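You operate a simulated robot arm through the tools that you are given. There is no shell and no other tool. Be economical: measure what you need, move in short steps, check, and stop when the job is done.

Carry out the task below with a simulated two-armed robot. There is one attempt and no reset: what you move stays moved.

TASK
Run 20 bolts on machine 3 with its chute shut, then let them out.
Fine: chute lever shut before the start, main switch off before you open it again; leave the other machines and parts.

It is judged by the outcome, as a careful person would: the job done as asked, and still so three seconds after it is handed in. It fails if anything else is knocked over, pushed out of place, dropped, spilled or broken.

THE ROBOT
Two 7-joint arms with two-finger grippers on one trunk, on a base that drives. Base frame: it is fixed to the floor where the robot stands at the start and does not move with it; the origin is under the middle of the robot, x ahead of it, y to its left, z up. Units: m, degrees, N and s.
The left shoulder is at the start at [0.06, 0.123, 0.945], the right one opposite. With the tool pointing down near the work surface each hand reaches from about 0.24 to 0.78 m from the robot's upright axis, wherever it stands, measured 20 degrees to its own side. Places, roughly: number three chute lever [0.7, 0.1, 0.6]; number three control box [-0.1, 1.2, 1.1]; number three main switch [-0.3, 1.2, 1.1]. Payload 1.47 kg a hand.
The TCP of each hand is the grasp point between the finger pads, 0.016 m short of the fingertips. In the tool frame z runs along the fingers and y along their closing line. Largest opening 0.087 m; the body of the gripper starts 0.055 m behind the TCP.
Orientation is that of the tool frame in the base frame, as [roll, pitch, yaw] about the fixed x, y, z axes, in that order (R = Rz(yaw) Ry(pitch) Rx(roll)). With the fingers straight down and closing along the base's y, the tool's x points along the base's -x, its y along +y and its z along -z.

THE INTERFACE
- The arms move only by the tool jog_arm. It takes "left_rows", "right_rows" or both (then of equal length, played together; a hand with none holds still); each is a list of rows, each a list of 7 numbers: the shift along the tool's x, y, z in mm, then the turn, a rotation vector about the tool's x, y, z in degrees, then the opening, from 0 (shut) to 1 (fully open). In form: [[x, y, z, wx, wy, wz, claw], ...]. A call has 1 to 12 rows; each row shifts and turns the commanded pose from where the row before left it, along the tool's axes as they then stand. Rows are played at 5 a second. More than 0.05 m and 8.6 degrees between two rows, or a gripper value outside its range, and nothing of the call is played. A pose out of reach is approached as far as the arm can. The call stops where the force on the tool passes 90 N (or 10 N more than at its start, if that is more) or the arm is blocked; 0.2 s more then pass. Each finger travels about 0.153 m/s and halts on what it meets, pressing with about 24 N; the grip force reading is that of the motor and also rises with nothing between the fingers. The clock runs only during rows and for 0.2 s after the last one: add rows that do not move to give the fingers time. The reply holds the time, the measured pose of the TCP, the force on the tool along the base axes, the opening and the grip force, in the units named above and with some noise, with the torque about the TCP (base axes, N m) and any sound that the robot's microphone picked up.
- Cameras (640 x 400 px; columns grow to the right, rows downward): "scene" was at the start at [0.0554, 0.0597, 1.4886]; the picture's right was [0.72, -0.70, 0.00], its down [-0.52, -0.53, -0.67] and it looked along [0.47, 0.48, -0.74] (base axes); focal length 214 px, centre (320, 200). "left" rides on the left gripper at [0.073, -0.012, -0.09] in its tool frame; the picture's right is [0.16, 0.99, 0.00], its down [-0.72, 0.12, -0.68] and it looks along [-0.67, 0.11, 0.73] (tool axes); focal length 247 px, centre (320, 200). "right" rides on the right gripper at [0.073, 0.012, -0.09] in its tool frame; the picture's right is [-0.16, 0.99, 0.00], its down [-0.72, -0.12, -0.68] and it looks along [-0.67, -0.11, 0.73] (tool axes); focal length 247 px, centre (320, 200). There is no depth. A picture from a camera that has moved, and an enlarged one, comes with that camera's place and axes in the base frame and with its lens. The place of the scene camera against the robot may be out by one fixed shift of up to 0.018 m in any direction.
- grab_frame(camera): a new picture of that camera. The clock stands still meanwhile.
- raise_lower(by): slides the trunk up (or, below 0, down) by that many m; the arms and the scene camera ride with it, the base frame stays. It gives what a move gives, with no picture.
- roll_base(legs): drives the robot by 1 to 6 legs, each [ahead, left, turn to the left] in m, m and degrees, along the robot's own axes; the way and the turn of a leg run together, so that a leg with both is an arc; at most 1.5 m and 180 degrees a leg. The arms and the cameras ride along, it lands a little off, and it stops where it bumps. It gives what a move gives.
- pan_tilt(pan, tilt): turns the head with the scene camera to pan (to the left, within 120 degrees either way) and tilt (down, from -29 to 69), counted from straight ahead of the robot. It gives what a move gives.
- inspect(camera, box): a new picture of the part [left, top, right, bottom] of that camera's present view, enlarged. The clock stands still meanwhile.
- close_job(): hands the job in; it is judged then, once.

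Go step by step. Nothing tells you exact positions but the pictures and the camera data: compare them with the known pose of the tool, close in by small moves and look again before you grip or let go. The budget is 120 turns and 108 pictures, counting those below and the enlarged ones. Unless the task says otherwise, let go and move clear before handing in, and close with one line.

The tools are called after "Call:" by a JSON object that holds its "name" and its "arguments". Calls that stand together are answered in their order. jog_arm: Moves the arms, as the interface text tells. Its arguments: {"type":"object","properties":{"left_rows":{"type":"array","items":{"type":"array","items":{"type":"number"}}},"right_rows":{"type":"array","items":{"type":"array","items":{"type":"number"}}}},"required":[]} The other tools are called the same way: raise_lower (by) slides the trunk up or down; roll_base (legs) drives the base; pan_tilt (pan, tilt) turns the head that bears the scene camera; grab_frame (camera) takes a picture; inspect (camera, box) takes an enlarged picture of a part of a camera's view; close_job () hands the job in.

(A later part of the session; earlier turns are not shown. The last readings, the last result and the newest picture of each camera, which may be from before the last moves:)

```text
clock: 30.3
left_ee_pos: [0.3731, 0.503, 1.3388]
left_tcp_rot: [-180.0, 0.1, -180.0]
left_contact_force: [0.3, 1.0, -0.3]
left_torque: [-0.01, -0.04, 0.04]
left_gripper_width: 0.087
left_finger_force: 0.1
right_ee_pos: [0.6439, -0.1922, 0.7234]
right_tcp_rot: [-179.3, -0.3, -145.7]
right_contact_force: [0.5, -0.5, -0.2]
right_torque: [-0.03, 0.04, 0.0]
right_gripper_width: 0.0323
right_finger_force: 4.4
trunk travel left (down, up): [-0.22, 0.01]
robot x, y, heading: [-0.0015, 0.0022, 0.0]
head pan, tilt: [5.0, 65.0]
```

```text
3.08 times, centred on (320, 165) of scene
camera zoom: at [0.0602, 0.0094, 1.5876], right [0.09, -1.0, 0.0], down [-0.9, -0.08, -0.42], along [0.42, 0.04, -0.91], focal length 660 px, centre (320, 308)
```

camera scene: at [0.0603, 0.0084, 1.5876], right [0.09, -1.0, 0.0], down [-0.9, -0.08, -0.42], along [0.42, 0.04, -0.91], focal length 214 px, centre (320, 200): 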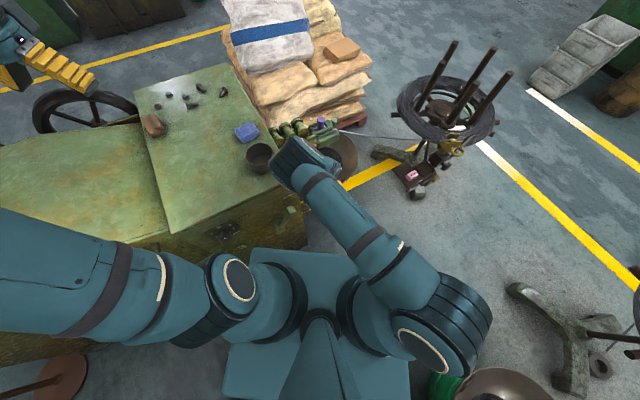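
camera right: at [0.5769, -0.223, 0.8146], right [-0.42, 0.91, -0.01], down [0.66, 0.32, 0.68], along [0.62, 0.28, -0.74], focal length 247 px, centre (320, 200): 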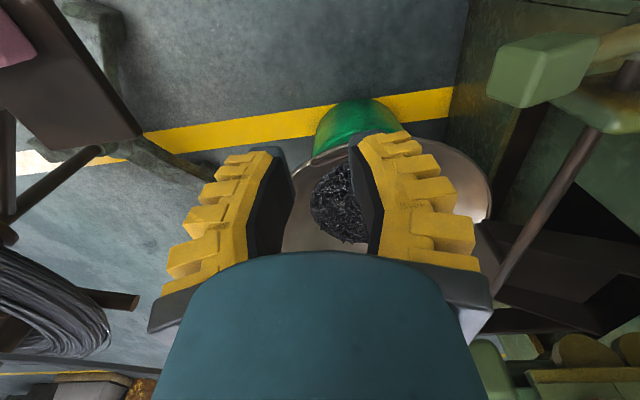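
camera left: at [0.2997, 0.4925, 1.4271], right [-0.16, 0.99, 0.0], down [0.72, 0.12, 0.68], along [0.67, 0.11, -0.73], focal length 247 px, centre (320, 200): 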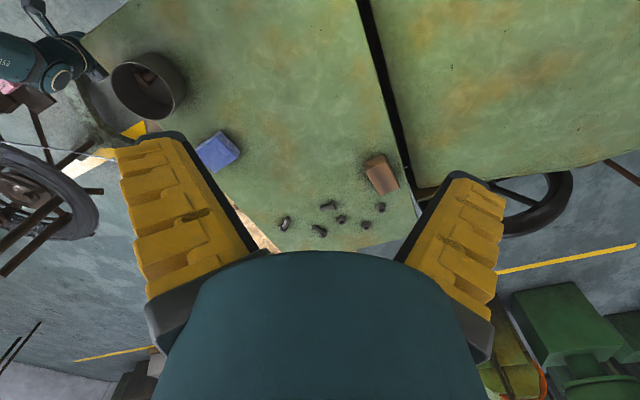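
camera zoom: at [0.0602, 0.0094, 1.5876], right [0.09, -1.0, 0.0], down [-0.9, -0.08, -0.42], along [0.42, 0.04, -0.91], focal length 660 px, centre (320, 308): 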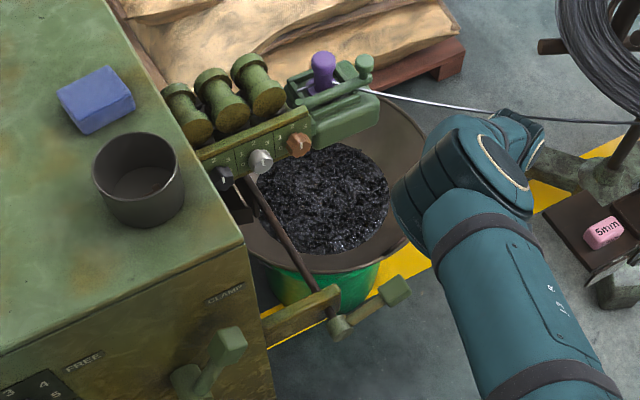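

Call:
{"name": "inspect", "arguments": {"camera": "right", "box": [440, 20, 640, 380]}}

```text
1.11 times, centred on (540, 200) of right
camera zoom: at [0.5769, -0.223, 0.8146], right [-0.42, 0.91, -0.01], down [0.66, 0.32, 0.68], along [0.62, 0.28, -0.74], focal length 274 px, centre (76, 200)
```

zoom: 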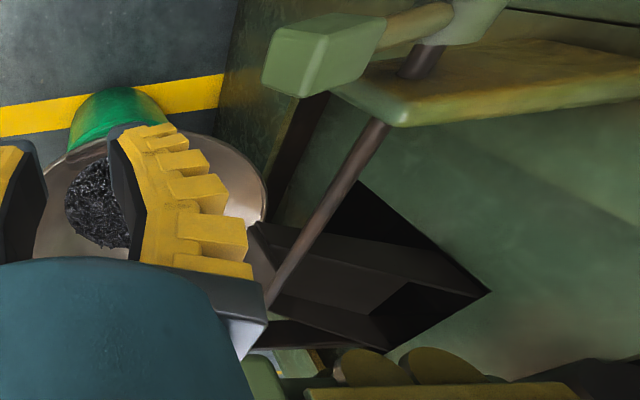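

I'll take a proper side view of the flap.

Call:
{"name": "jog_arm", "arguments": {"right_rows": [[45, -20, 0, 0, 0, 0, 0.3], [45, -20, 0, 0, 0, 0, 0.3], [0, 0, 0, 0, 0, -8, 0.3], [0, 0, 0, 0, 0, -8, 0.3], [0, 0, 0, 0, 0, -8, 0.3], [0, 0, 0, 0, 0, -8, 0.3], [0, 0, 0, 0, -8, 0, 0.3], [0, 0, 0, 0, -8, 0, 0.3], [0, 0, 0, 0, -8, 0, 0.3], [0, 0, 0, 0, 0, 0, 0.3]]}}

Call:
{"name": "grab_frame", "arguments": {"camera": "right"}}

```text
clock: 32.5
left_ee_pos: [0.3735, 0.504, 1.338]
left_tcp_rot: [180.0, 0.0, 179.9]
left_contact_force: [0.3, 0.9, -0.2]
left_torque: [-0.06, 0.01, 0.0]
left_gripper_width: 0.0866
left_finger_force: 0.1
right_ee_pos: [0.5906, -0.277, 0.7247]
right_tcp_rot: [-179.5, 23.5, -113.5]
right_contact_force: [-0.6, 0.0, -0.2]
right_torque: [-0.02, 0.0, -0.04]
right_gripper_width: 0.0322
right_finger_force: 4.3
trunk travel left (down, up): [-0.22, 0.01]
robot x, y, heading: [0.0029, 0.0046, -0.0]
head pan, tilt: [5.0, 65.0]
```

```text
69 pictures are left
camera right: at [0.5376, -0.3655, 0.7775], right [-0.85, 0.53, 0.05], down [0.26, 0.32, 0.91], along [0.47, 0.79, -0.4], focal length 247 px, centre (320, 200)
```

right: 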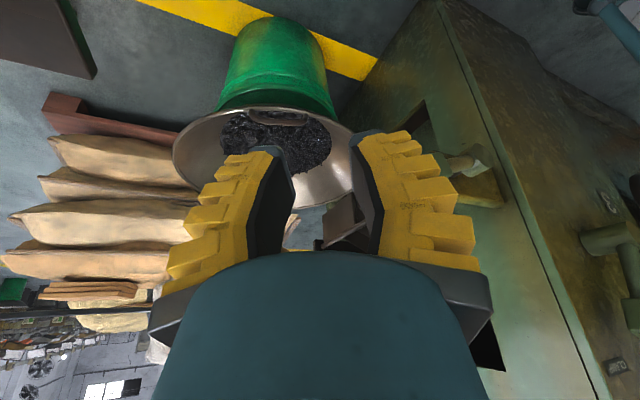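

Call:
{"name": "inspect", "arguments": {"camera": "right", "box": [270, 160, 390, 260]}}

```text
4.00 times, centred on (330, 210) of right
camera zoom: at [0.5376, -0.3655, 0.7775], right [-0.85, 0.53, 0.05], down [0.26, 0.32, 0.91], along [0.47, 0.79, -0.4], focal length 988 px, centre (280, 160)
```

zoom: 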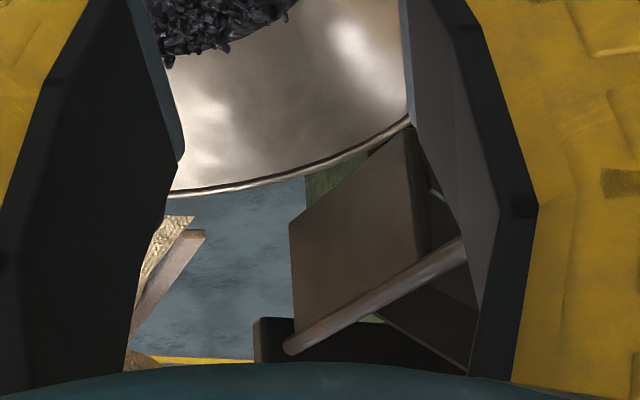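

Call:
{"name": "jog_arm", "arguments": {"right_rows": [[-16, 0, -36, 0, 0, 0, 1], [-16, -15, -36, 0, 0, 0, 1], [0, -20, 0, 0, 0, 0, 1]]}}

Call:
{"name": "inspect", "arguments": {"camera": "right", "box": [260, 80, 460, 220]}}

```text
clock: 33.3
left_ee_pos: [0.3727, 0.5023, 1.3387]
left_tcp_rot: [-179.9, 0.1, 180.0]
left_contact_force: [0.5, -0.4, -0.2]
left_torque: [0.0, 0.01, -0.01]
left_gripper_width: 0.0871
left_finger_force: 0.0
right_ee_pos: [0.623, -0.2909, 0.8033]
right_tcp_rot: [-179.7, 23.4, -113.7]
right_contact_force: [-0.4, -0.7, -0.4]
right_torque: [0.05, 0.01, 0.0]
right_gripper_width: 0.0869
right_finger_force: 0.1
trunk travel left (down, up): [-0.22, 0.01]
robot x, y, heading: [0.0017, -0.0006, -0.2]
head pan, tilt: [5.0, 65.0]
```

```text
2.86 times, centred on (360, 150) of right
camera zoom: at [0.5702, -0.38, 0.8563], right [-0.84, 0.53, 0.06], down [0.26, 0.32, 0.91], along [0.47, 0.79, -0.41], focal length 706 px, centre (206, 343)
```

zoom: 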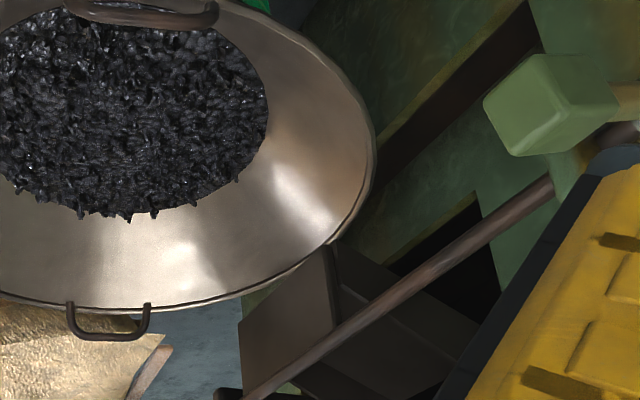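

The flap now hangs across the trough mouth, so the chute is shut. I'll lift the right hand away to a high, compact pose and look around for the route to the control box.

Call:
{"name": "jog_arm", "arguments": {"right_rows": [[-17.9, 0, -41.3, 0, 0, 0, 1], [-17.9, 0, -41.3, 0, 0, 0, 1], [-17.9, 0, -41.3, 0, 0, 0, 1], [-17.9, 0, -41.3, 0, 0, 0, 1], [-17.9, 0, -41.3, 0, 0, 0, 1], [-17.9, 0, -41.3, 0, 0, 0, 1], [-17.9, 0, -41.3, 0, 0, 0, 1], [-17.9, 0, -41.3, 0, 0, 0, 1], [-17.9, 0, -41.3, 0, 8, 0, 1], [0, 0, 0, 0, 8, 0, 1], [0, 0, 0, 0, 7.4, 0, 1], [0, 0, 0, 0, 0, 0, 1]]}}

Call:
{"name": "pan_tilt", "arguments": {"pan": 60, "tilt": 69}}

Call:
{"name": "grab_frame", "arguments": {"camera": "scene"}}

Call:
{"name": "pan_tilt", "arguments": {"pan": 118, "tilt": 50}}

Call:
{"name": "grab_frame", "arguments": {"camera": "scene"}}

```text
clock: 35.9
left_ee_pos: [0.3734, 0.5009, 1.3385]
left_tcp_rot: [-180.0, 0.0, 180.0]
left_contact_force: [0.4, 0.5, 0.6]
left_torque: [0.02, 0.0, 0.02]
left_gripper_width: 0.0871
left_finger_force: 0.0
right_ee_pos: [0.6182, -0.2889, 1.2076]
right_tcp_rot: [-179.7, -0.1, -113.8]
right_contact_force: [0.1, -0.5, -0.5]
right_torque: [0.05, -0.01, -0.03]
right_gripper_width: 0.0872
right_finger_force: 0.0
trunk travel left (down, up): [-0.22, 0.01]
robot x, y, heading: [-0.0018, -0.0021, 0.0]
head pan, tilt: [5.0, 65.0]
```

```text
clock: 37.2
left_ee_pos: [0.374, 0.5033, 1.3377]
left_tcp_rot: [180.0, -0.1, -180.0]
left_contact_force: [-1.3, 0.0, 0.0]
left_torque: [0.0, -0.02, -0.01]
left_gripper_width: 0.0868
left_finger_force: 0.0
right_ee_pos: [0.6197, -0.288, 1.2072]
right_tcp_rot: [-179.6, 0.0, -114.0]
right_contact_force: [0.0, 0.0, -0.1]
right_torque: [0.0, 0.03, -0.01]
right_gripper_width: 0.0868
right_finger_force: 0.0
trunk travel left (down, up): [-0.22, 0.01]
robot x, y, heading: [-0.0003, -0.0031, 0.1]
head pan, tilt: [60.0, 68.8]
```

```text
66 pictures are left
camera scene: at [0.0283, 0.0515, 1.5837], right [0.87, -0.5, 0.0], down [-0.47, -0.81, -0.36], along [0.18, 0.31, -0.93], focal length 214 px, centre (320, 200)
```

scene: 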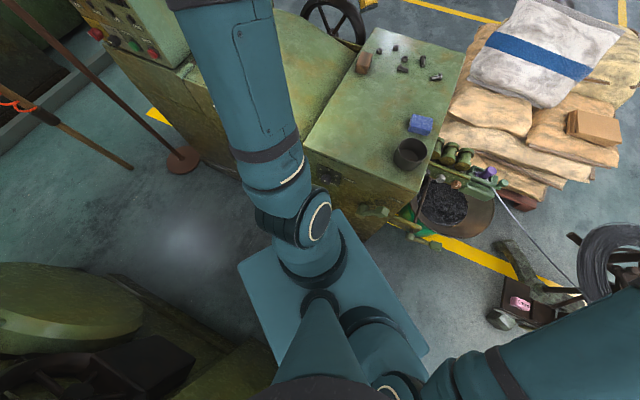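

```text
clock: 38.5
left_ee_pos: [0.3739, 0.5032, 1.3377]
left_tcp_rot: [-180.0, 0.1, 180.0]
left_contact_force: [-1.1, 0.0, 0.8]
left_torque: [-0.03, 0.01, -0.02]
left_gripper_width: 0.087
left_finger_force: 0.0
right_ee_pos: [0.6185, -0.2882, 1.208]
right_tcp_rot: [-179.5, 0.1, -114.0]
right_contact_force: [-0.4, -0.7, -0.1]
right_torque: [-0.01, -0.02, 0.01]
right_gripper_width: 0.0867
right_finger_force: 0.0
trunk travel left (down, up): [-0.22, 0.01]
robot x, y, heading: [-0.0008, -0.0001, -0.1]
head pan, tilt: [118.0, 50.0]
```

```text
65 pictures are left
camera scene: at [-0.0358, 0.0711, 1.6056], right [0.88, 0.47, 0.0], down [0.36, -0.68, -0.64], along [-0.3, 0.57, -0.77], focal length 214 px, centre (320, 200)
```

scene: 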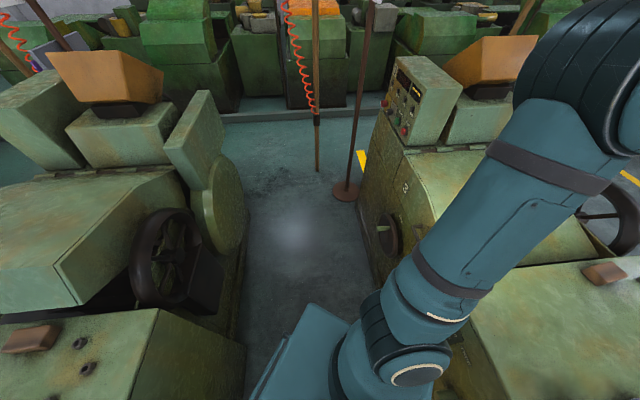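

The robot stands in the aisle in front of machine 3, and the panel faces the aisle at its far end. I'll pull both hands in, turn left about 34° to square up with the machine, and drive along the aisle in short legs.

Call:
{"name": "jog_arm", "arguments": {"left_rows": [[15, -45, 0, 0, 0, 0, 1], [15, -45, 0, 0, 0, 0, 1], [15, -45, 0, 0, 0, 0, 1], [15, -45, 0, 0, 0, 0, 1], [15, -45, 0, 0, 0, 0, 1], [15, -45, 0, 0, 0, 0, 1], [0, 0, 0, 0, 0, 0, 1]], "right_rows": [[18, 41, 0, 0, 0, 0, 0], [18, 41, 0, 0, 0, 0, 0], [18, 41, 0, 0, 0, 0, 0], [18, 41, 0, 0, 0, 0, 0], [18, 41, 0, 0, 0, 0, 0], [18, 41, 0, 0, 0, 0, 0], [0, 0, 0, 0, 0, 0, 0]]}}

Call:
{"name": "roll_base", "arguments": {"legs": [[0, 0, 33.5]]}}

Call:
{"name": "pan_tilt", "arguments": {"pan": 80, "tilt": 45}}

Call:
{"name": "grab_frame", "arguments": {"camera": "scene"}}

```text
clock: 40.0
left_ee_pos: [0.2843, 0.2327, 1.3377]
left_tcp_rot: [-180.0, -0.1, -179.9]
left_contact_force: [0.7, -0.6, 0.8]
left_torque: [0.01, 0.04, 0.0]
left_gripper_width: 0.0871
left_finger_force: 0.1
right_ee_pos: [0.3524, -0.2882, 1.206]
right_tcp_rot: [-179.5, 0.0, -113.9]
right_contact_force: [0.1, -0.1, 0.4]
right_torque: [0.03, 0.06, 0.0]
right_gripper_width: 0.0001
right_finger_force: 24.0
trunk travel left (down, up): [-0.22, 0.01]
robot x, y, heading: [0.0015, -0.003, 0.1]
head pan, tilt: [118.0, 50.0]
```

```text
clock: 42.0
left_ee_pos: [0.1104, 0.3517, 1.338]
left_tcp_rot: [180.0, -0.1, -146.9]
left_contact_force: [-0.2, 0.1, -0.1]
left_torque: [-0.02, -0.01, -0.04]
left_gripper_width: 0.0869
left_finger_force: 0.1
right_ee_pos: [0.4531, -0.0468, 1.2056]
right_tcp_rot: [-179.6, 0.0, -80.5]
right_contact_force: [-0.5, -0.5, 1.0]
right_torque: [0.02, 0.03, 0.02]
right_gripper_width: 0.0001
right_finger_force: 24.4
trunk travel left (down, up): [-0.22, 0.01]
robot x, y, heading: [0.0017, 0.0038, 33.5]
head pan, tilt: [118.0, 50.0]
```

```text
clock: 43.1
left_ee_pos: [0.1104, 0.351, 1.3391]
left_tcp_rot: [-180.0, 0.0, -146.8]
left_contact_force: [0.9, 0.3, 0.0]
left_torque: [0.0, -0.02, 0.03]
left_gripper_width: 0.087
left_finger_force: 0.1
right_ee_pos: [0.4515, -0.0472, 1.2054]
right_tcp_rot: [-179.6, 0.0, -80.6]
right_contact_force: [-0.2, -0.2, -0.8]
right_torque: [-0.01, 0.0, 0.0]
right_gripper_width: 0.0001
right_finger_force: 23.6
trunk travel left (down, up): [-0.22, 0.01]
robot x, y, heading: [0.0012, -0.0003, 33.4]
head pan, tilt: [80.0, 45.0]
```

```text
64 pictures are left
camera scene: at [-0.0335, 0.0833, 1.6126], right [0.92, 0.4, 0.0], down [0.28, -0.65, -0.71], along [-0.28, 0.65, -0.71], focal length 214 px, centre (320, 200)
```

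scene: 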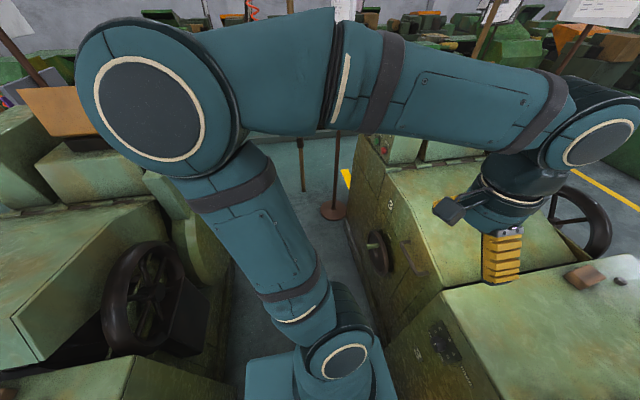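

Call:
{"name": "roll_base", "arguments": {"legs": [[0, 0.45, 0]]}}

Call:
{"name": "grab_frame", "arguments": {"camera": "scene"}}

Call:
{"name": "grab_frame", "arguments": {"camera": "left"}}

```text
clock: 47.6
left_ee_pos: [-0.1382, 0.7343, 1.3391]
left_tcp_rot: [-180.0, -0.1, -147.1]
left_contact_force: [-0.5, -0.8, -0.5]
left_torque: [0.0, -0.02, -0.01]
left_gripper_width: 0.0868
left_finger_force: 0.0
right_ee_pos: [0.2011, 0.3337, 1.2056]
right_tcp_rot: [-179.6, 0.0, -81.0]
right_contact_force: [-0.4, 0.6, 0.2]
right_torque: [0.02, 0.01, 0.02]
right_gripper_width: 0.0
right_finger_force: 23.8
trunk travel left (down, up): [-0.22, 0.01]
robot x, y, heading: [-0.2486, 0.385, 32.8]
head pan, tilt: [80.0, 45.0]
```

```text
63 pictures are left
camera scene: at [-0.2835, 0.4684, 1.6126], right [0.92, 0.39, 0.0], down [0.27, -0.65, -0.71], along [-0.27, 0.65, -0.71], focal length 214 px, centre (320, 200)
```

scene: 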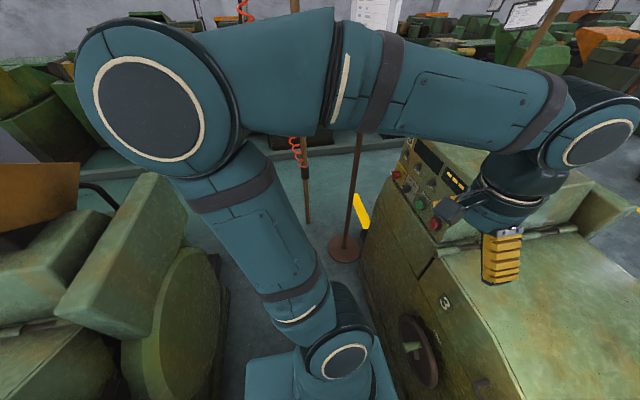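

```text
62 pictures are left
camera left: at [-0.1939, 0.6867, 1.4273], right [-0.67, 0.74, 0.0], down [0.55, 0.49, 0.68], along [0.51, 0.45, -0.73], focal length 247 px, centre (320, 200)
```

left: 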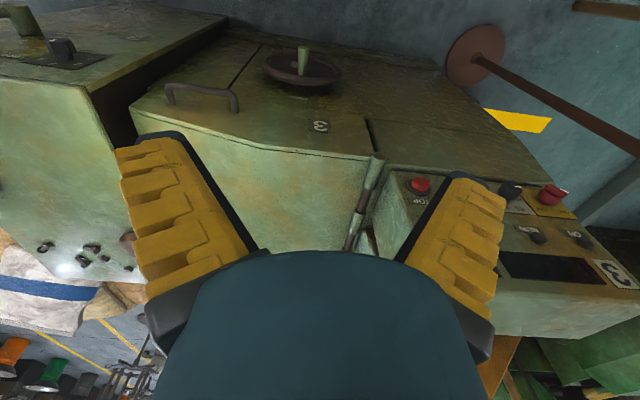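

I can see STOP at about (-0.106, 0.995, 1.09) and the red main switch at about (-0.25, 1.18, 1.10). I'll drive a bit farther left and slightly back so the left arm can work square to the panel.

Call:
{"name": "roll_base", "arguments": {"legs": [[0, 0.33, 0.7], [-0.1, 0, 0]]}}

Call:
{"name": "pan_tilt", "arguments": {"pan": 20, "tilt": 35}}

Call:
{"name": "grab_frame", "arguments": {"camera": "scene"}}

Call:
{"name": "grab_frame", "arguments": {"camera": "left"}}

```text
clock: 51.9
left_ee_pos: [-0.4071, 0.9568, 1.3379]
left_tcp_rot: [-179.9, 0.0, -146.4]
left_contact_force: [0.9, -0.3, 0.4]
left_torque: [0.02, -0.01, 0.03]
left_gripper_width: 0.0872
left_finger_force: 0.0
right_ee_pos: [-0.0618, 0.5605, 1.2055]
right_tcp_rot: [-179.6, 0.0, -80.3]
right_contact_force: [-0.3, -0.1, 0.3]
right_torque: [-0.01, -0.02, 0.01]
right_gripper_width: 0.0
right_finger_force: 23.8
trunk travel left (down, up): [-0.22, 0.01]
robot x, y, heading: [-0.515, 0.6037, 33.6]
head pan, tilt: [80.0, 45.0]
```

```text
clock: 53.2
left_ee_pos: [-0.4069, 0.9571, 1.3377]
left_tcp_rot: [180.0, 0.0, -146.5]
left_contact_force: [0.8, -0.3, -0.2]
left_torque: [0.0, 0.03, 0.0]
left_gripper_width: 0.087
left_finger_force: 0.0
right_ee_pos: [-0.0622, 0.5606, 1.206]
right_tcp_rot: [-179.7, 0.0, -80.3]
right_contact_force: [-0.7, -0.5, 0.0]
right_torque: [-0.02, -0.01, 0.03]
right_gripper_width: 0.0004
right_finger_force: 23.9
trunk travel left (down, up): [-0.22, 0.01]
robot x, y, heading: [-0.5145, 0.6097, 33.5]
head pan, tilt: [20.0, 35.0]
```

```text
61 pictures are left
camera scene: at [-0.4638, 0.6854, 1.6274], right [0.81, -0.59, 0.0], down [-0.34, -0.46, -0.82], along [0.49, 0.66, -0.57], focal length 214 px, centre (320, 200)
```

scene: 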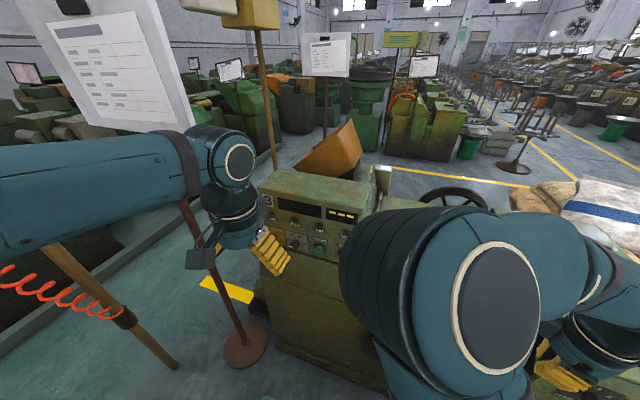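

```text
60 pictures are left
camera left: at [-0.4617, 0.9082, 1.4273], right [-0.68, 0.74, 0.0], down [0.54, 0.5, 0.68], along [0.5, 0.46, -0.73], focal length 247 px, centre (320, 200)
```

left: 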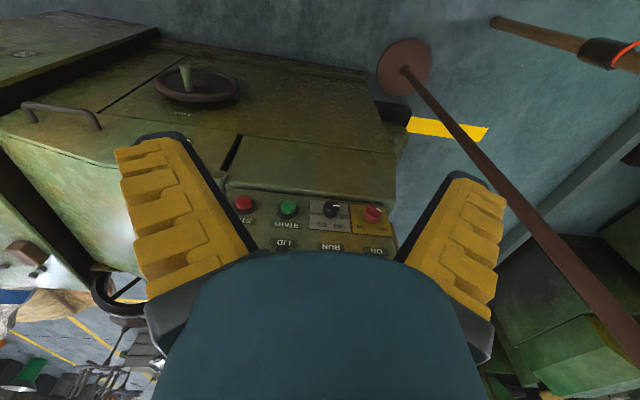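

The post with the notice is close to the left arm, so I'll keep clear of it. I'll zoom in on the panel and the notice.

Call:
{"name": "inspect", "arguments": {"camera": "scene", "box": [250, 165, 390, 275]}}

Call:
{"name": "inspect", "arguments": {"camera": "scene", "box": [40, 0, 200, 130]}}

Call:
{"name": "inspect", "arguments": {"camera": "left", "box": [220, 170, 410, 270]}}

```text
3.64 times, centred on (320, 220) of scene
camera zoom: at [-0.4638, 0.6854, 1.6274], right [0.81, -0.59, 0.0], down [-0.34, -0.46, -0.82], along [0.49, 0.66, -0.57], focal length 780 px, centre (320, 127)
```

zoom: 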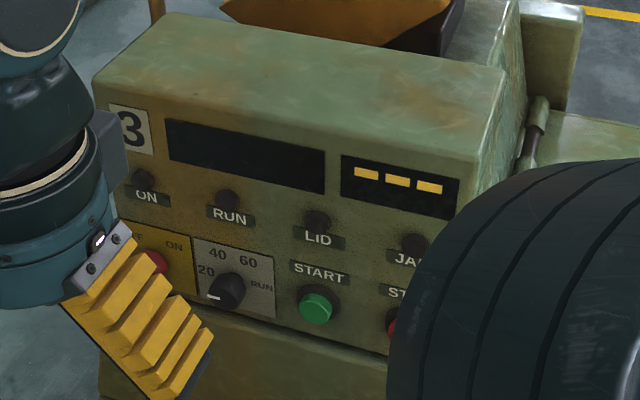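

```text
3.08 times, centred on (120, 65) of scene
camera zoom: at [-0.4638, 0.6854, 1.6274], right [0.81, -0.59, 0.0], down [-0.34, -0.46, -0.82], along [0.49, 0.66, -0.57], focal length 660 px, centre (935, 615)
```

zoom: 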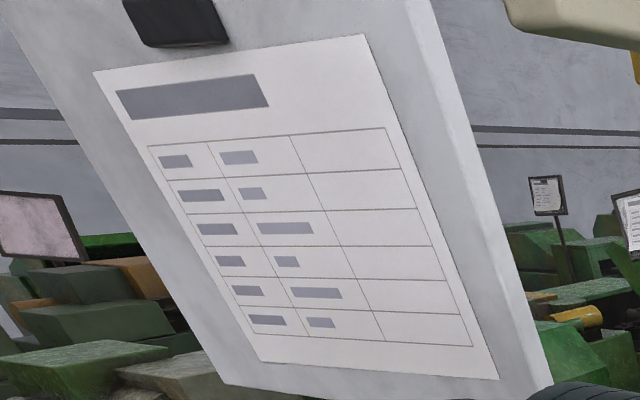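

```text
3.37 times, centred on (315, 220) of left
camera zoom: at [-0.4617, 0.9082, 1.4273], right [-0.68, 0.74, 0.0], down [0.54, 0.5, 0.68], along [0.5, 0.46, -0.73], focal length 832 px, centre (337, 133)
```

zoom: 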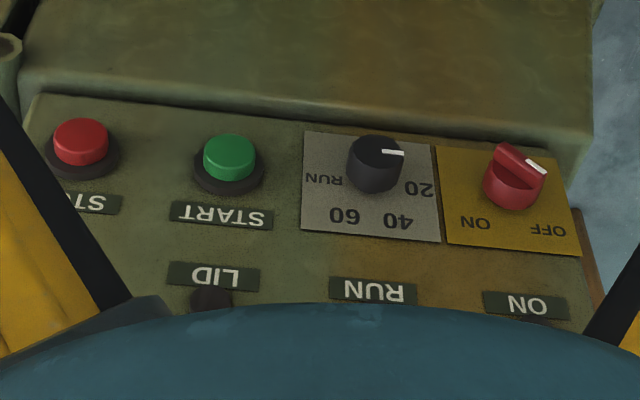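

The main switch is OFF, and the count dial has 20/40/60/RUN positions with its pointer near 20. I'll tilt the left hand to look straight at the panel and read the pointers exactly.

Call:
{"name": "jog_arm", "arguments": {"left_rows": [[0, 15, 30, 0, -8, 0, 1], [0, 15, 30, 0, -8, 0, 1], [10, 15, 30, 0, -8, 0, 1], [10, 15, 20, 0, -8, 0, 1], [10, 0, 0, 0, -8, 0, 1], [0, 0, 0, 0, 0, 0, 1]]}}

Call:
{"name": "grab_frame", "arguments": {"camera": "left"}}

```text
clock: 54.6
left_ee_pos: [-0.4349, 1.0487, 1.2667]
left_tcp_rot: [-180.0, 40.0, -146.5]
left_contact_force: [-0.4, 0.4, 0.7]
left_torque: [-0.02, 0.02, 0.02]
left_gripper_width: 0.087
left_finger_force: 0.0
left hand out of reach, approached as far as the arm can: row 3, 4, 5
right_ee_pos: [-0.0609, 0.5613, 1.2063]
right_tcp_rot: [-179.6, -0.1, -80.4]
right_contact_force: [-0.3, -0.1, -0.3]
right_torque: [0.04, 0.03, -0.01]
right_gripper_width: 0.0002
right_finger_force: 23.5
trunk travel left (down, up): [-0.22, 0.01]
robot x, y, heading: [-0.5133, 0.6069, 33.7]
head pan, tilt: [20.0, 35.0]
```

```text
56 pictures are left
camera left: at [-0.5226, 0.9781, 1.2882], right [-0.65, 0.76, -0.1], down [0.03, 0.16, 0.99], along [0.76, 0.63, -0.13], focal length 247 px, centre (320, 200)
```

left: 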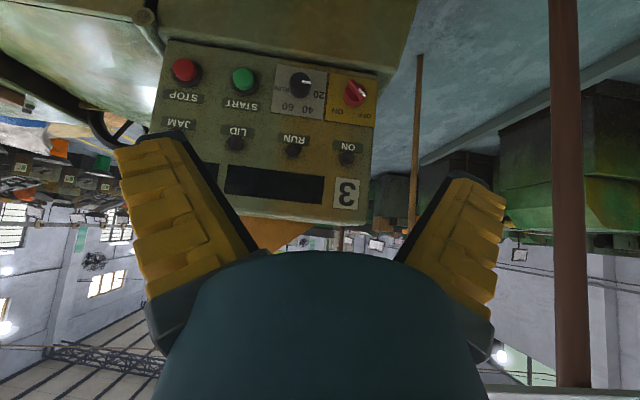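

Call:
{"name": "inspect", "arguments": {"camera": "left", "box": [220, 45, 390, 165]}}

```text
3.33 times, centred on (305, 105) of left
camera zoom: at [-0.5226, 0.9781, 1.2882], right [-0.65, 0.76, -0.1], down [0.03, 0.16, 0.99], along [0.76, 0.63, -0.13], focal length 823 px, centre (370, 517)
```

zoom: 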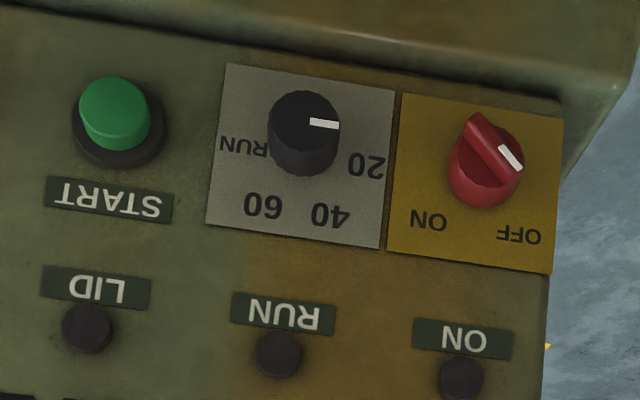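

The dial already points at 20, and the main switch is at OFF with ON 90° clockwise. Triangulated knob tops: switch (-0.258, 1.254, 1.05), START (-0.158, 1.099, 1.06). I'll bring the left hand level in front of the switch, standing off.

Call:
{"name": "jog_arm", "arguments": {"left_rows": [[-36, 0, 30, 0, 0, 0, 1], [-36, 0, 30, 0, 0, 0, 1], [0, 36, 0, 0, 0, 0, 1], [0, 36, 0, 0, 0, 0, 1], [28, 0, 33, 0, 0, 0, 1], [28, 0, 33, 0, 0, 0, 1], [28, 0, 33, 0, -8, 0, 1], [0, 0, 0, 0, -8, 0, 1], [0, 0, 0, 0, -8, 0, 1], [0, 0, 0, 0, -8, 0, 1], [0, 0, 0, 0, -8, 0, 1], [0, 0, 0, 0, -8, 0, 0.8]]}}

Call:
{"name": "grab_frame", "arguments": {"camera": "left"}}

Call:
{"name": "grab_frame", "arguments": {"camera": "scene"}}

```text
clock: 57.2
left_ee_pos: [-0.3997, 1.1615, 1.1375]
left_tcp_rot: [-179.7, 88.1, -146.0]
left_contact_force: [-0.3, 0.0, -0.7]
left_torque: [-0.02, 0.01, 0.0]
left_gripper_width: 0.073
left_finger_force: 2.3
right_ee_pos: [-0.0619, 0.561, 1.2058]
right_tcp_rot: [-179.6, -0.1, -80.3]
right_contact_force: [-0.8, 0.9, -0.4]
right_torque: [-0.03, 0.0, -0.01]
right_gripper_width: 0.0
right_finger_force: 24.3
trunk travel left (down, up): [-0.22, 0.01]
robot x, y, heading: [-0.5143, 0.6056, 33.7]
head pan, tilt: [20.0, 35.0]
```

```text
54 pictures are left
camera left: at [-0.4693, 1.102, 1.0667], right [-0.55, 0.82, -0.16], down [-0.61, -0.27, 0.75], along [0.57, 0.51, 0.65], focal length 247 px, centre (320, 200)
```

left: 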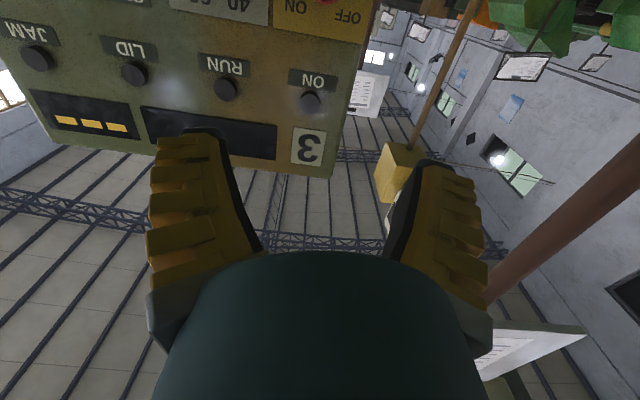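

```text
53 pictures are left
camera scene: at [-0.4645, 0.6859, 1.6274], right [0.8, -0.59, 0.0], down [-0.34, -0.46, -0.82], along [0.49, 0.66, -0.57], focal length 214 px, centre (320, 200)
```

scene: 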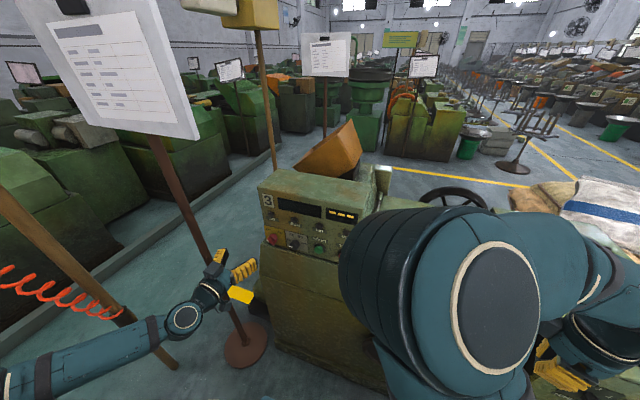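

The hand is level, and the pole and forearm are clear. I'll drop to switch height, approach to a 5 cm standoff and roll the gripper -45° to match the switch bar.

Call:
{"name": "jog_arm", "arguments": {"left_rows": [[44, 0, 0, 0, -2, 0, 0.7], [43, 0, 0, 0, 0, 0, 0.7], [0, 0, 35, 0, 0, 0, 0.7], [0, 0, 35, 0, 0, 0, 0.7], [0, 0, 0, 0, 0, -7.5, 0.7], [0, 0, 0, 0, 0, -7.5, 0.7], [0, 0, 0, 0, 0, -7.5, 0.7], [0, 0, 0, 0, 0, -7.5, 0.7], [0, 0, 0, 0, 0, -7.5, 0.7], [0, 0, 0, 0, 0, -7.5, 0.7], [0, 0, 0, 0, 0, 0, 0.7]]}}

Call:
{"name": "grab_frame", "arguments": {"camera": "left"}}

Call:
{"name": "inspect", "arguments": {"camera": "scene", "box": [180, 160, 400, 300]}}

```text
clock: 59.6
left_ee_pos: [-0.3406, 1.1994, 1.0508]
left_tcp_rot: [-90.0, 44.9, -56.3]
left_contact_force: [-0.5, -0.5, 0.2]
left_torque: [0.03, 0.02, 0.04]
left_gripper_width: 0.0655
left_finger_force: 3.1
right_ee_pos: [-0.0634, 0.5599, 1.206]
right_tcp_rot: [-179.5, 0.1, -80.3]
right_contact_force: [-0.4, 0.8, 0.6]
right_torque: [0.01, 0.02, 0.0]
right_gripper_width: 0.0001
right_finger_force: 24.4
trunk travel left (down, up): [-0.22, 0.01]
robot x, y, heading: [-0.5182, 0.6071, 33.3]
head pan, tilt: [20.0, 35.0]
```

```text
52 pictures are left
camera left: at [-0.3831, 1.1018, 1.0062], right [-0.32, 0.49, -0.81], down [-0.9, 0.12, 0.43], along [0.31, 0.86, 0.4], focal length 247 px, centre (320, 200)
```

left: 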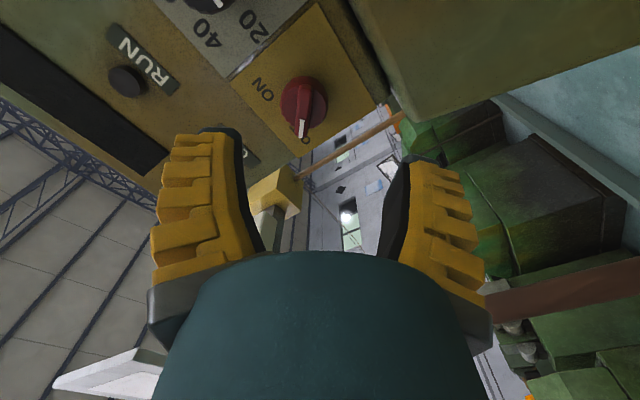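

```text
2.86 times, centred on (290, 230) of scene
camera zoom: at [-0.4639, 0.6852, 1.6274], right [0.8, -0.59, 0.0], down [-0.34, -0.46, -0.82], along [0.49, 0.66, -0.57], focal length 613 px, centre (406, 114)
```

zoom: 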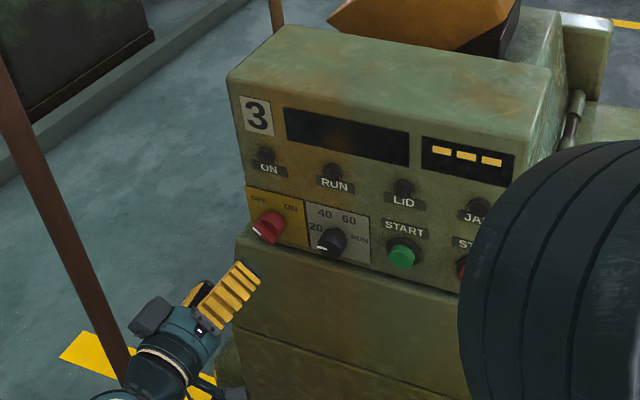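

The views agree: the switch tick is at OFF and its cap is at about (-0.263, 1.244, 1.056). I'll correct sideways by 8 mm, approach halfway and check the alignment.

Call:
{"name": "jog_arm", "arguments": {"left_rows": [[0.7, -8, 0, 0, 0, 0, 0.75], [0, 0, 25, 0, 0, 0, 0.75], [0, 0, 25, 0, 0, 0, 0.75], [0, 0, 0, 0, 0, 0, 0.75]]}}

Call:
{"name": "grab_frame", "arguments": {"camera": "left"}}

Call:
{"name": "inspect", "arguments": {"camera": "scene", "box": [200, 190, 340, 290]}}

```text
clock: 60.6
left_ee_pos: [-0.2959, 1.2216, 1.0566]
left_tcp_rot: [-90.0, 45.1, -56.4]
left_contact_force: [0.8, 0.0, -0.4]
left_torque: [0.03, 0.01, -0.02]
left_gripper_width: 0.0695
left_finger_force: 3.0
right_ee_pos: [-0.0634, 0.5603, 1.2057]
right_tcp_rot: [-179.6, 0.1, -80.3]
right_contact_force: [0.6, 0.3, -0.3]
right_torque: [0.0, -0.03, 0.04]
right_gripper_width: 0.0
right_finger_force: 24.5
trunk travel left (down, up): [-0.22, 0.01]
robot x, y, heading: [-0.5159, 0.604, 33.4]
head pan, tilt: [20.0, 35.0]
```

```text
50 pictures are left
camera left: at [-0.3387, 1.1239, 1.0116], right [-0.32, 0.49, -0.81], down [-0.9, 0.12, 0.43], along [0.31, 0.86, 0.4], focal length 247 px, centre (320, 200)
```

left: 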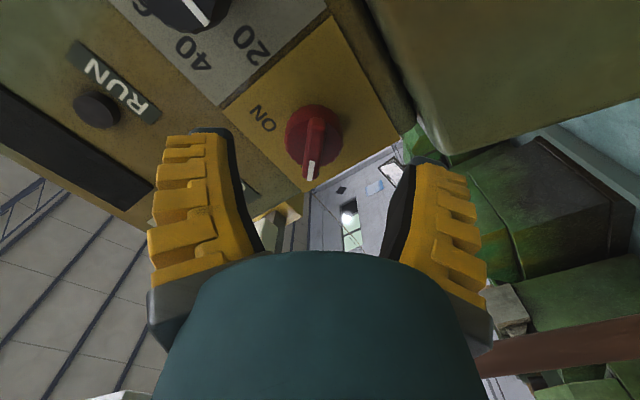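

```text
4.00 times, centred on (270, 240) of scene
camera zoom: at [-0.4643, 0.6851, 1.6274], right [0.8, -0.59, 0.0], down [-0.34, -0.46, -0.82], along [0.49, 0.66, -0.57], focal length 858 px, centre (520, 40)
```

zoom: 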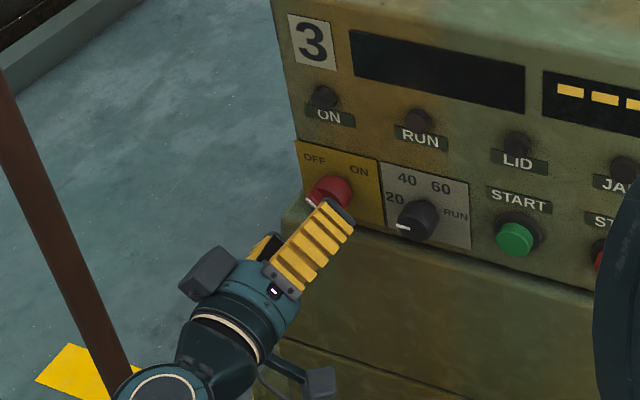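

The knob lines up with the TCP. I'll advance the last 4 cm and close gently.

Call:
{"name": "jog_arm", "arguments": {"left_rows": [[0, -2, 20, 0, 0, 0, 0.75], [0, 0, 20, 0, 0, 0, 0.75], [0, 0, 0, 0, 0, 0, 0.75]]}}

Call:
{"name": "grab_frame", "arguments": {"camera": "left"}}

```text
clock: 61.4
left_ee_pos: [-0.2627, 1.2423, 1.0574]
left_tcp_rot: [-90.1, 45.0, -56.5]
left_contact_force: [0.4, 0.3, 0.3]
left_torque: [-0.01, 0.0, 0.03]
left_gripper_width: 0.0693
left_finger_force: 2.5
right_ee_pos: [-0.0636, 0.5601, 1.206]
right_tcp_rot: [-179.5, -0.1, -80.3]
right_contact_force: [0.2, 0.7, 0.1]
right_torque: [0.0, -0.01, -0.01]
right_gripper_width: 0.0001
right_finger_force: 23.8
trunk travel left (down, up): [-0.22, 0.01]
robot x, y, heading: [-0.5162, 0.6065, 33.6]
head pan, tilt: [20.0, 35.0]
```

```text
48 pictures are left
camera left: at [-0.3044, 1.144, 1.0138], right [-0.32, 0.49, -0.81], down [-0.9, 0.12, 0.43], along [0.31, 0.86, 0.4], focal length 247 px, centre (320, 200)
```

left: 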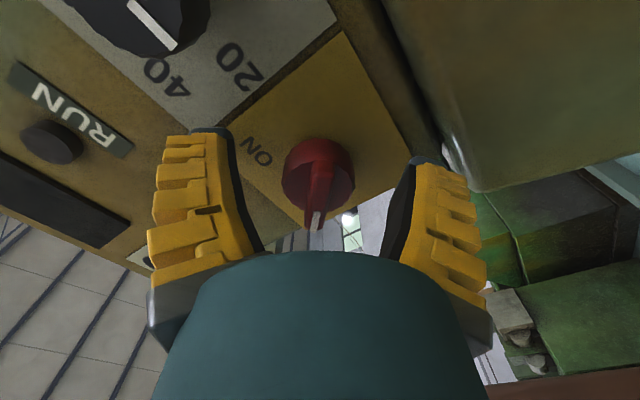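

Call:
{"name": "jog_arm", "arguments": {"left_rows": [[0, 0, 5, 0, 0, 0, 0.5], [0, 0, 0, 0, 0, 0, 0.2], [0, 0, 0, 0, 0, 0, 0.2], [0, 0, 0, 0, 0, 0, 0.2]]}}

Call:
{"name": "grab_frame", "arguments": {"camera": "left"}}

```text
clock: 62.4
left_ee_pos: [-0.2579, 1.2426, 1.0578]
left_tcp_rot: [-90.0, 45.0, -56.4]
left_contact_force: [-6.7, -8.5, -1.5]
left_torque: [0.01, -0.02, 0.07]
left_gripper_width: 0.0282
left_finger_force: 30.2
right_ee_pos: [-0.0626, 0.5602, 1.2053]
right_tcp_rot: [-179.4, 0.0, -80.3]
right_contact_force: [-0.2, 0.1, -0.4]
right_torque: [-0.01, 0.04, 0.01]
right_gripper_width: 0.0003
right_finger_force: 24.4
trunk travel left (down, up): [-0.22, 0.01]
robot x, y, heading: [-0.5194, 0.6071, 33.2]
head pan, tilt: [20.0, 35.0]
```

```text
47 pictures are left
camera left: at [-0.3005, 1.1457, 1.0132], right [-0.32, 0.49, -0.81], down [-0.9, 0.12, 0.43], along [0.31, 0.86, 0.4], focal length 247 px, centre (320, 200)
```

left: 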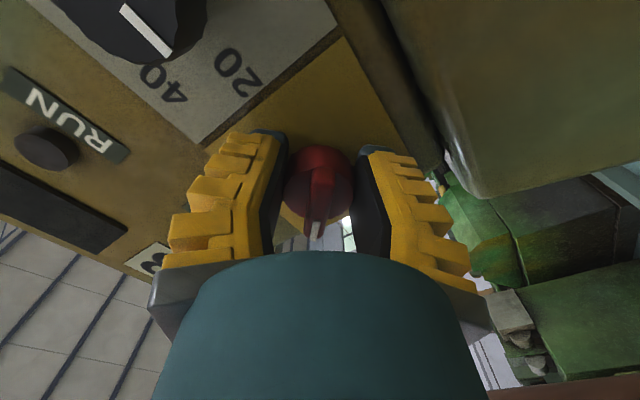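

The knob is gripped at 28 mm. I'll turn it clockwise, 90° towards ON.

Call:
{"name": "jog_arm", "arguments": {"left_rows": [[0, 0, 0, 0, 0, 7.5, 0.2], [0, 0, 0, 0, 0, 7.5, 0.2], [0, 0, 0, 0, 0, 7.5, 0.2], [0, 0, 0, 0, 0, 7.5, 0.2], [0, 0, 0, 0, 0, 7.5, 0.2], [0, 0, 0, 0, 0, 7.5, 0.2], [0, 0, 0, 0, 0, 7.5, 0.2], [0, 0, 0, 0, 0, 7.5, 0.2], [0, 0, 0, 0, 0, 7.5, 0.2], [0, 0, 0, 0, 0, 7.5, 0.2], [0, 0, 0, 0, 0, 7.5, 0.2], [0, 0, 0, 0, 0, 7.5, 0.2]]}}

Call:
{"name": "inspect", "arguments": {"camera": "scene", "box": [200, 160, 400, 290]}}

Call:
{"name": "grab_frame", "arguments": {"camera": "left"}}

```text
clock: 65.0
left_ee_pos: [-0.2592, 1.2464, 1.0571]
left_tcp_rot: [90.1, 44.9, 123.6]
left_contact_force: [-7.7, 15.4, 10.7]
left_torque: [-0.23, -0.06, 0.19]
left_gripper_width: 0.0352
left_finger_force: 14.4
right_ee_pos: [-0.0627, 0.5611, 1.2066]
right_tcp_rot: [-179.4, -0.1, -80.3]
right_contact_force: [-0.6, 0.4, 0.4]
right_torque: [0.04, -0.04, 0.01]
right_gripper_width: 0.0
right_finger_force: 24.1
trunk travel left (down, up): [-0.22, 0.01]
robot x, y, heading: [-0.515, 0.6069, 33.7]
head pan, tilt: [20.0, 35.0]
```

```text
3.08 times, centred on (300, 225) of scene
camera zoom: at [-0.4656, 0.6864, 1.6274], right [0.8, -0.59, 0.0], down [-0.34, -0.46, -0.82], along [0.49, 0.66, -0.57], focal length 660 px, centre (382, 123)
```

zoom: 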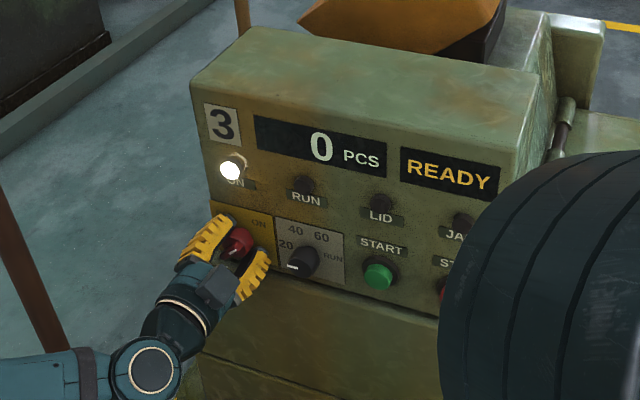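

```text
45 pictures are left
camera left: at [-0.3579, 1.2343, 0.9968], right [-0.45, 0.67, 0.59], down [-0.33, -0.74, 0.59], along [0.83, 0.07, 0.55], focal length 247 px, centre (320, 200)
```

left: 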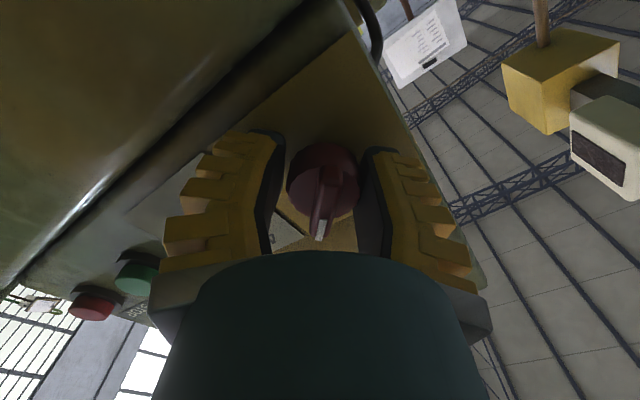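

Power is on: 0 PCS, READY, and no LID or JAM lamp. I'll release, back off and level the gripper.

Call:
{"name": "jog_arm", "arguments": {"left_rows": [[0, 0, 0, 0, 0, 0, 0.8], [0, 0, 0, 0, 0, 0, 0.8], [0, 0, -30, 0, 0, 0, 0.8], [0, 0, -35, 0, 0, 0, 0.8], [0, 0, 0, 0, 0, -7.5, 0], [0, 0, 0, 0, 0, -7.5, 0], [0, 0, 0, 0, 0, -7.5, 0], [0, 0, 0, 0, 0, -7.5, 0], [0, 0, 0, 0, 0, -7.5, 0], [0, 0, 0, 0, 0, -7.5, 0], [0, -45, 0, 0, 0, 0, 0], [0, -45, 0, 0, 0, 0, 0]]}}

Call:
{"name": "grab_frame", "arguments": {"camera": "left"}}

```text
clock: 67.6
left_ee_pos: [-0.2613, 1.1342, 1.0567]
left_tcp_rot: [175.9, 89.9, -150.6]
left_contact_force: [-0.4, 0.2, 0.4]
left_torque: [0.01, 0.0, -0.03]
left_gripper_width: 0.0
left_finger_force: 24.1
right_ee_pos: [-0.0625, 0.5609, 1.2054]
right_tcp_rot: [-179.7, -0.1, -80.3]
right_contact_force: [0.5, 0.7, 0.5]
right_torque: [-0.04, 0.01, 0.0]
right_gripper_width: 0.0
right_finger_force: 23.9
trunk travel left (down, up): [-0.22, 0.01]
robot x, y, heading: [-0.5139, 0.6045, 33.4]
head pan, tilt: [20.0, 35.0]
```

```text
44 pictures are left
camera left: at [-0.3298, 1.0761, 0.9835], right [-0.55, 0.82, -0.16], down [-0.63, -0.28, 0.72], along [0.55, 0.5, 0.67], focal length 247 px, centre (320, 200)
```

left: 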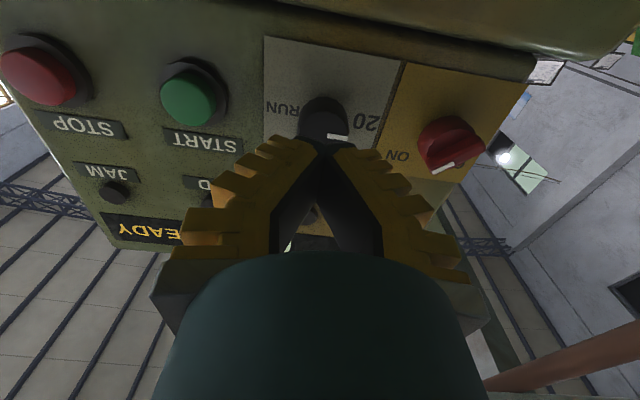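

Call:
{"name": "jog_arm", "arguments": {"left_rows": [[0, -42, 0, 0, 0, 0, 0], [0, -42, 0, 0, 0, 0, 0], [0, 0, 20, 0, 0, 0, 0], [0, 0, 0, 0, 0, 0, 0]]}}

Call:
{"name": "grab_frame", "arguments": {"camera": "left"}}

Call:
{"name": "inspect", "arguments": {"camera": "scene", "box": [230, 160, 430, 290]}}

```text
clock: 68.6
left_ee_pos: [-0.1978, 1.0739, 1.0593]
left_tcp_rot: [-118.4, 90.0, -84.9]
left_contact_force: [0.6, -0.7, 0.0]
left_torque: [-0.01, 0.0, 0.04]
left_gripper_width: 0.0001
left_finger_force: 23.9
right_ee_pos: [-0.0616, 0.5614, 1.2068]
right_tcp_rot: [-179.6, 0.1, -80.3]
right_contact_force: [0.9, -0.3, -0.5]
right_torque: [0.01, 0.02, -0.02]
right_gripper_width: 0.0
right_finger_force: 24.0
trunk travel left (down, up): [-0.22, 0.01]
robot x, y, heading: [-0.515, 0.6051, 33.7]
head pan, tilt: [20.0, 35.0]
```

```text
43 pictures are left
camera left: at [-0.2663, 1.0159, 0.9857], right [-0.55, 0.82, -0.16], down [-0.63, -0.28, 0.72], along [0.55, 0.49, 0.67], focal length 247 px, centre (320, 200)
```

left: 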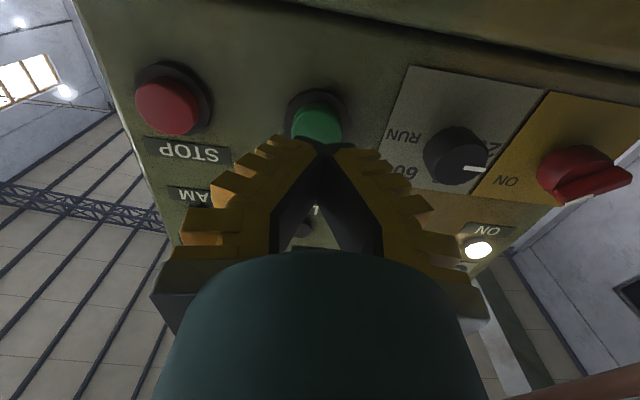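

```text
3.08 times, centred on (330, 225) of scene
camera zoom: at [-0.4639, 0.6849, 1.6274], right [0.8, -0.59, 0.0], down [-0.34, -0.46, -0.82], along [0.49, 0.66, -0.57], focal length 660 px, centre (289, 123)
```

zoom: 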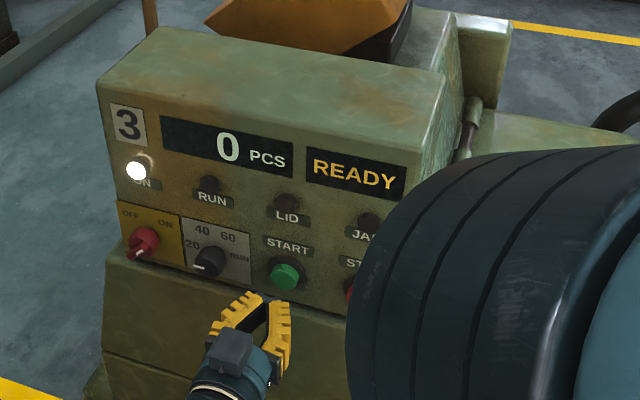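

START is straight ahead. I'll press it gently with the closed fingertips.

Call:
{"name": "jog_arm", "arguments": {"left_rows": [[4, 0, 15, 0, 0, 0, 0], [0, 0, 12, 0, 0, 0, 0], [0, 0, 6, 0, 0, 0, 0], [0, 0, 5, 0, 0, 0, 0], [0, 0, 4, 0, 0, 0, 0], [0, 0, 0, 0, 0, 0, 0]]}}

Call:
{"name": "inspect", "arguments": {"camera": "scene", "box": [230, 160, 430, 290]}}

```text
clock: 70.0
left_ee_pos: [-0.1648, 1.0983, 1.0537]
left_tcp_rot: [161.4, 90.0, -165.0]
left_contact_force: [-3.0, -2.6, -1.1]
left_torque: [-0.02, -0.03, 0.0]
left_gripper_width: 0.0059
left_finger_force: 28.2
right_ee_pos: [-0.0617, 0.5601, 1.2052]
right_tcp_rot: [-179.7, 0.1, -80.3]
right_contact_force: [0.4, 0.3, 0.3]
right_torque: [-0.03, 0.0, 0.01]
right_gripper_width: 0.0
right_finger_force: 24.2
trunk travel left (down, up): [-0.22, 0.01]
robot x, y, heading: [-0.5164, 0.6087, 33.5]
head pan, tilt: [20.0, 35.0]
heard: click
```

```text
3.08 times, centred on (330, 225) of scene
camera zoom: at [-0.4644, 0.685, 1.6274], right [0.8, -0.59, 0.0], down [-0.34, -0.46, -0.82], along [0.49, 0.66, -0.57], focal length 660 px, centre (289, 123)
```

zoom: 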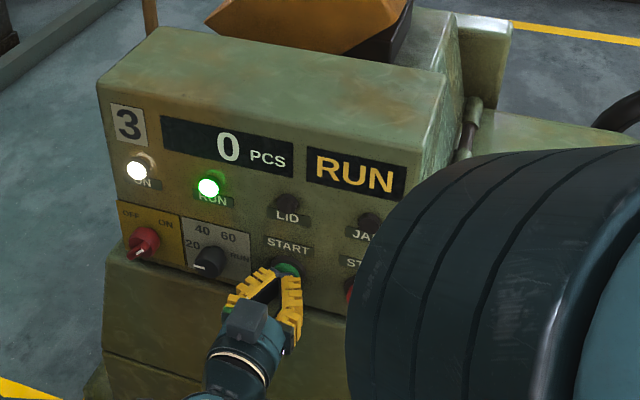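

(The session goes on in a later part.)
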